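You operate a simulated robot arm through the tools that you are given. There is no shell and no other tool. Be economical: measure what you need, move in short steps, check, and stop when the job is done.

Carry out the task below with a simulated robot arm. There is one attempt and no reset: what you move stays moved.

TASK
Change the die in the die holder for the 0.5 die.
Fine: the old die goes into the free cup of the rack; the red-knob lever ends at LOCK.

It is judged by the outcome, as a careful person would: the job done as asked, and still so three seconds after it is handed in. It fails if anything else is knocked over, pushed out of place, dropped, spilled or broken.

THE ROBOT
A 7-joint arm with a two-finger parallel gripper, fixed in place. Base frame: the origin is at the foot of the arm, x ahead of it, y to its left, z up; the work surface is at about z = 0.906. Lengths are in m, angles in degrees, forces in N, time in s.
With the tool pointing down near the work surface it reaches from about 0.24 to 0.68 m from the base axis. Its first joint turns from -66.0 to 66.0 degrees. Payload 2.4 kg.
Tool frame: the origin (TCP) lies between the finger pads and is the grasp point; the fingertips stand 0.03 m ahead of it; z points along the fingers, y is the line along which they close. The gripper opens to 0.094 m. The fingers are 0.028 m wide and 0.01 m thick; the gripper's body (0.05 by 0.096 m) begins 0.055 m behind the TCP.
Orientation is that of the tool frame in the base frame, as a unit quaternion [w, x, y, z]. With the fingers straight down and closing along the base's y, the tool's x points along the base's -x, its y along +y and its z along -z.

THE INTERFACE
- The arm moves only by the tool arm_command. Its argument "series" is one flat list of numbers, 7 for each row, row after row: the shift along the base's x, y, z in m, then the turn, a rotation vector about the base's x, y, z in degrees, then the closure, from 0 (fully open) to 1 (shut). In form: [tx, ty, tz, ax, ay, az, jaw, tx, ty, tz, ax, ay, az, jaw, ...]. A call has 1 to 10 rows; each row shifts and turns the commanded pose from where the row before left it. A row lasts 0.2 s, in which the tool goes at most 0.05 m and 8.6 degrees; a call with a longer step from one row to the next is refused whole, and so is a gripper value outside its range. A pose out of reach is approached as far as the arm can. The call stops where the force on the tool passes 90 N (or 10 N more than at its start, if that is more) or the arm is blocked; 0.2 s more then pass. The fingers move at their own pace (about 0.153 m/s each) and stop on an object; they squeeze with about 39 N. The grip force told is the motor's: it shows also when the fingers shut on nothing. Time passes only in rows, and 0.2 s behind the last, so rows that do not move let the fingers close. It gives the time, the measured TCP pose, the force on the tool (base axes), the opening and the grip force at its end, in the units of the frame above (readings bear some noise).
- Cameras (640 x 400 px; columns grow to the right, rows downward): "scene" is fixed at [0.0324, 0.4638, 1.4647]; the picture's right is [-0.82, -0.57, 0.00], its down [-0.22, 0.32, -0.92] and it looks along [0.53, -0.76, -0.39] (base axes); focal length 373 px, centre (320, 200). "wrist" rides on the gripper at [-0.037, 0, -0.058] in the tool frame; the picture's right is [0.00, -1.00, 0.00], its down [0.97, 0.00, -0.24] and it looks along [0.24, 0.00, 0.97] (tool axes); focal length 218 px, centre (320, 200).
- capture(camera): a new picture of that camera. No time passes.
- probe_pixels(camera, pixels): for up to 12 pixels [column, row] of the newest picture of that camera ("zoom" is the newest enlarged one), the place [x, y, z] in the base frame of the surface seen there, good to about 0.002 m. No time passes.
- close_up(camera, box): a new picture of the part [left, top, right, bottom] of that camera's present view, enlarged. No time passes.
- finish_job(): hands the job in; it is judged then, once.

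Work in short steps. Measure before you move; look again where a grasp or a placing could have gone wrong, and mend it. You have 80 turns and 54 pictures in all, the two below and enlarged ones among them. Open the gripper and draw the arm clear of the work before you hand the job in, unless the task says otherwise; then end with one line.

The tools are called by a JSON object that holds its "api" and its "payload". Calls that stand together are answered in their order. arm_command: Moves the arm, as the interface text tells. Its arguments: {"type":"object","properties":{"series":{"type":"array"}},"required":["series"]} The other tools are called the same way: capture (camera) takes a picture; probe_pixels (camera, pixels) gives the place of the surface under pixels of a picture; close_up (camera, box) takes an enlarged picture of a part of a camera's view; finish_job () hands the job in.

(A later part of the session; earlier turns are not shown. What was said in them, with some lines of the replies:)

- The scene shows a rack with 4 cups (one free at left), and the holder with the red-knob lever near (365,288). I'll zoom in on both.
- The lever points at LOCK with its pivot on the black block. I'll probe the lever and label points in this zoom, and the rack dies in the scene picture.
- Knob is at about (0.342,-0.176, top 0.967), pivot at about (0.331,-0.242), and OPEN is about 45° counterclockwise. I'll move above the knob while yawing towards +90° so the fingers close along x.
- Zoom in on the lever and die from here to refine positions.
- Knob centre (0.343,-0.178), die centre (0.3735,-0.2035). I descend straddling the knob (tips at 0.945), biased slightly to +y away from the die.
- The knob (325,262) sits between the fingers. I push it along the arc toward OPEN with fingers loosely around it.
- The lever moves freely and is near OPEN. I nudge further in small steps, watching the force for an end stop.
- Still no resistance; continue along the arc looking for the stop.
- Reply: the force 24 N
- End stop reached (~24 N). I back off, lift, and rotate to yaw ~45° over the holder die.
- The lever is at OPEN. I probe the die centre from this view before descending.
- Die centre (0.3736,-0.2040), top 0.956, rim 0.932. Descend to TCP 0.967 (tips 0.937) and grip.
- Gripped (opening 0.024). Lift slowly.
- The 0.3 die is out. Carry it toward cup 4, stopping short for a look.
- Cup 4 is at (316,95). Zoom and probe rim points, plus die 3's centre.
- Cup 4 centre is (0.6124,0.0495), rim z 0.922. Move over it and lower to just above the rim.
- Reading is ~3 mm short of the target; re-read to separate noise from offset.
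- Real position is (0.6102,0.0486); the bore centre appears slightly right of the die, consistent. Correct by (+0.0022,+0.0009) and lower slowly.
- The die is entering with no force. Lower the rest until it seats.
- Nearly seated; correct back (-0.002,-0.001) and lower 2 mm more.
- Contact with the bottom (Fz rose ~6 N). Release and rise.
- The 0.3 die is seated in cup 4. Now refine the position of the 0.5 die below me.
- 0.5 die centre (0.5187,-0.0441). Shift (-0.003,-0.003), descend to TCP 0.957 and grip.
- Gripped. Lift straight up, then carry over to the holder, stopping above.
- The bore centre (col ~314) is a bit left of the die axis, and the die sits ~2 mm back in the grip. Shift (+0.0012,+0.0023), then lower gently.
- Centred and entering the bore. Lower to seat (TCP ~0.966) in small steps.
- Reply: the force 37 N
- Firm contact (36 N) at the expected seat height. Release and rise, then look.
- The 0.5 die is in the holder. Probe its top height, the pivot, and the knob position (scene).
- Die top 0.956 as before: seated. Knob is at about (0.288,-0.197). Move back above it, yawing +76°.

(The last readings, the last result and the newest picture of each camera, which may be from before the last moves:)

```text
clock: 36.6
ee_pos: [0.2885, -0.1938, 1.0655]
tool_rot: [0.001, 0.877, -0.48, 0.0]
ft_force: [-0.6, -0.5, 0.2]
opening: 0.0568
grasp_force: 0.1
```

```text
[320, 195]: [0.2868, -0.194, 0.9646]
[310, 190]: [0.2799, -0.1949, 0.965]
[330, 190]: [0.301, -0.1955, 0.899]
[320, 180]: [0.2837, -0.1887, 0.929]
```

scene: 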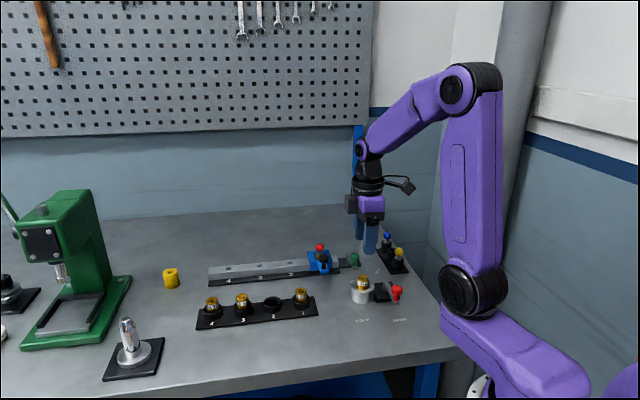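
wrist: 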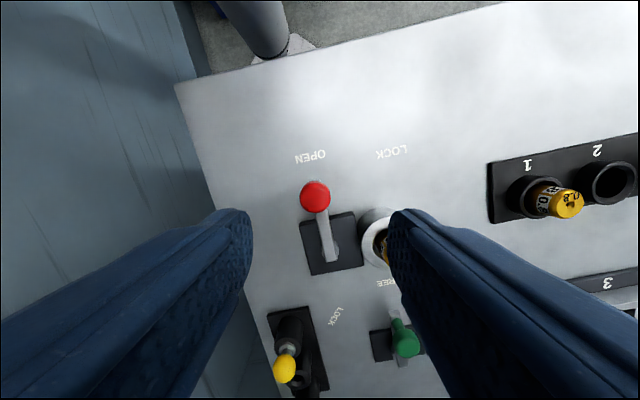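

Knob centre ≈ (0.2845,-0.1955). Shift slightly and descend straddling it.

{"api": "arm_command", "payload": {"series": [-0.002, -0.001, -0.03, 0, 0, 0, 0.5, 0, 0, -0.03, 0, 0, 0, 0.5, 0, 0, -0.03, 0, 0, 0, 0.5, 0, 0, 0, 0, 0, 0, 0.6, 0, 0, 0, 0, 0, 0, 0.65]}}

{"api": "capture", "payload": {"camera": "wrist"}}

```text
clock: 37.8
ee_pos: [0.2876, -0.1961, 0.9754]
tool_rot: [0.001, 0.877, -0.481, 0.0]
ft_force: [0.3, -0.9, -0.2]
opening: 0.0328
grasp_force: 0.1
```

```text
11 pictures are left
```

wrist: 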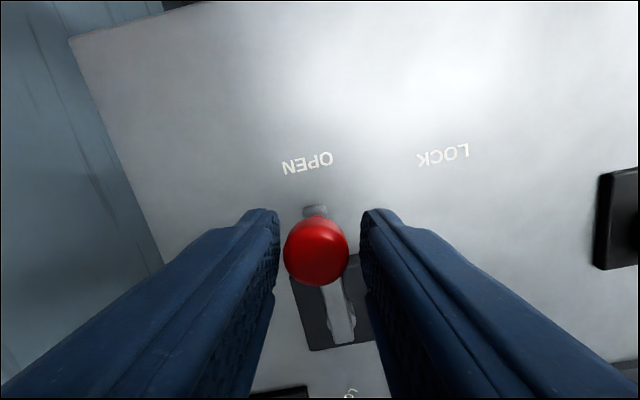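

Knob is between the fingers. Push back along the arc to LOCK, stopping just short to check.

{"api": "arm_command", "payload": {"series": [0.008, 0.0055, 0, 0, 0, -3, 0.65, 0.0077, 0.005, 0, 0, 0, -4, 0.65, 0.0123, 0.0055, 0, 0, 0, -7, 0.65, 0.0122, 0.0037, 0, 0, 0, -7, 0.65, 0.0113, 0.001, 0, 0, 0, -7, 0.65, 0.006, 0.001, 0, 0, 0, -4, 0.65, 0, 0, 0, 0, 0, 0, 0.65]}}

{"api": "capture", "payload": {"camera": "wrist"}}

```text
clock: 39.4
ee_pos: [0.3437, -0.1747, 0.9752]
tool_rot: [0.0, 0.709, -0.705, 0.0]
ft_force: [0.0, 0.7, 0.0]
opening: 0.0331
grasp_force: 0.0
```

```text
10 pictures are left
```

wrist: 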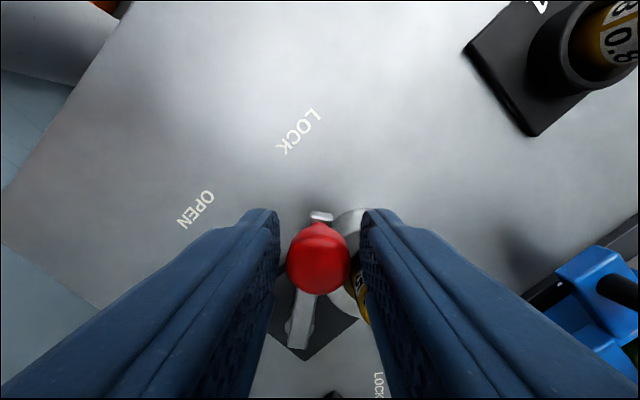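

The knob (319,258) appears already at its lock spot, not touching the left finger. Push on gently to confirm the stop.

{"api": "arm_command", "payload": {"series": [0.003, 0.001, 0, 0, 0, 0, 0.65, 0.0025, 0, 0, 0, 0, 0, 0.65, 0.0015, 0, 0, 0, 0, 0, 0.65, 0, 0, 0, 0, 0, 0, 0.65]}}

{"api": "capture", "payload": {"camera": "wrist"}}

```text
clock: 40.4
ee_pos: [0.3491, -0.1742, 0.9766]
tool_rot: [0.001, 0.71, -0.704, -0.001]
ft_force: [-4.7, 1.1, -0.3]
opening: 0.0353
grasp_force: 2.3
```

```text
9 pictures are left
```

wrist: 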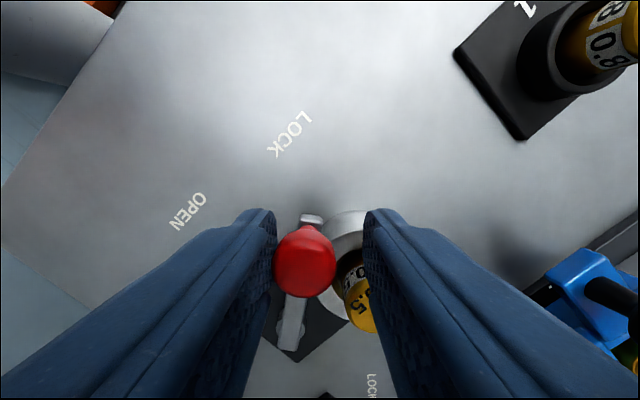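

Contact against the LOCK stop. Back off so the knob is centred and lift clear.

{"api": "arm_command", "payload": {"series": [-0.0055, 0, 0, 0, 0, 0, 0.6, 0, 0, 0, 0, 0, 0, 0.6, 0, 0, 0.03, 0, 0, 0, 0.5, 0, 0, 0.04, 0, 0, 0, 0.3, 0, 0, 0.04, 0, 0, 0, 0.1, 0, 0.03, 0.03, 0, 0, 0, 0, 0, 0.04, 0.02, 0, 0, 0, 0, 0, 0.04, 0, 0, 0, 0, 0, 0, 0, 0, 0, 0, 0, 0]}}

{"api": "close_up", "payload": {"camera": "scene", "box": [330, 225, 430, 330]}}

{"api": "capture", "payload": {"camera": "scene"}}

{"api": "capture", "payload": {"camera": "wrist"}}

```text
clock: 42.4
ee_pos: [0.3459, -0.0652, 1.1376]
tool_rot: [0.0, 0.71, -0.704, -0.001]
ft_force: [0.6, -0.3, 0.9]
opening: 0.094
grasp_force: 0.0
```

```text
3.81 times, centred on (380, 278) of scene
```

zoom: 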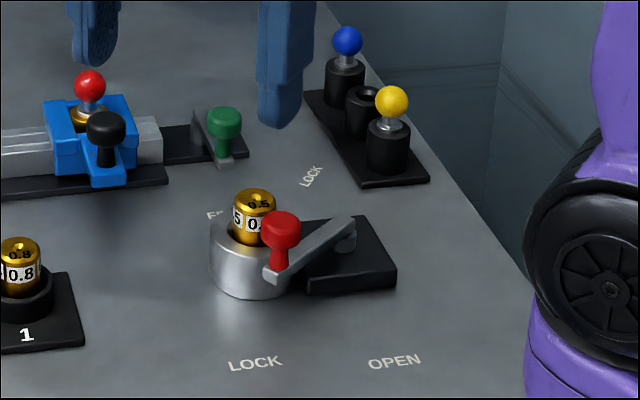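

```text
7 pictures are left
```

scene: 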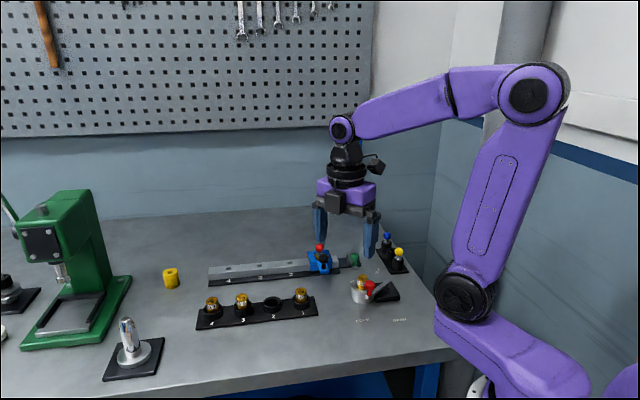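

```text
6 pictures are left
```

wrist: 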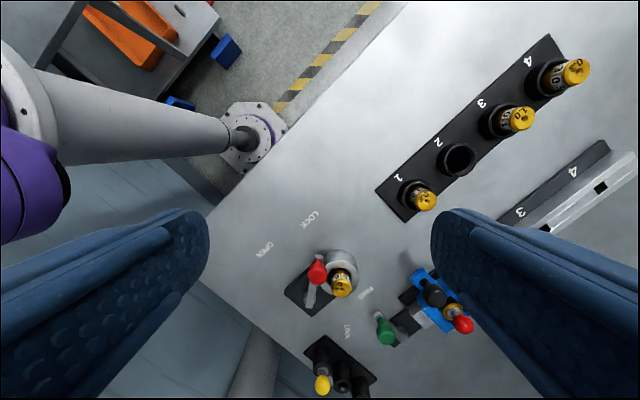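

The lever looks exactly as it did when locked at the start, the 0.5 die is in the holder, 0.3 is in cup 4, and the arm is clear.

{"api": "finish_job", "payload": {}}

```text
The job is handed in.
```

The 0.5 die is now in the die holder, the old 0.3 die is in rack cup 4 (the free one), and the red-knob lever is back at LOCK. The gripper is open and the arm is clear. The final pictures show nothing else moved.
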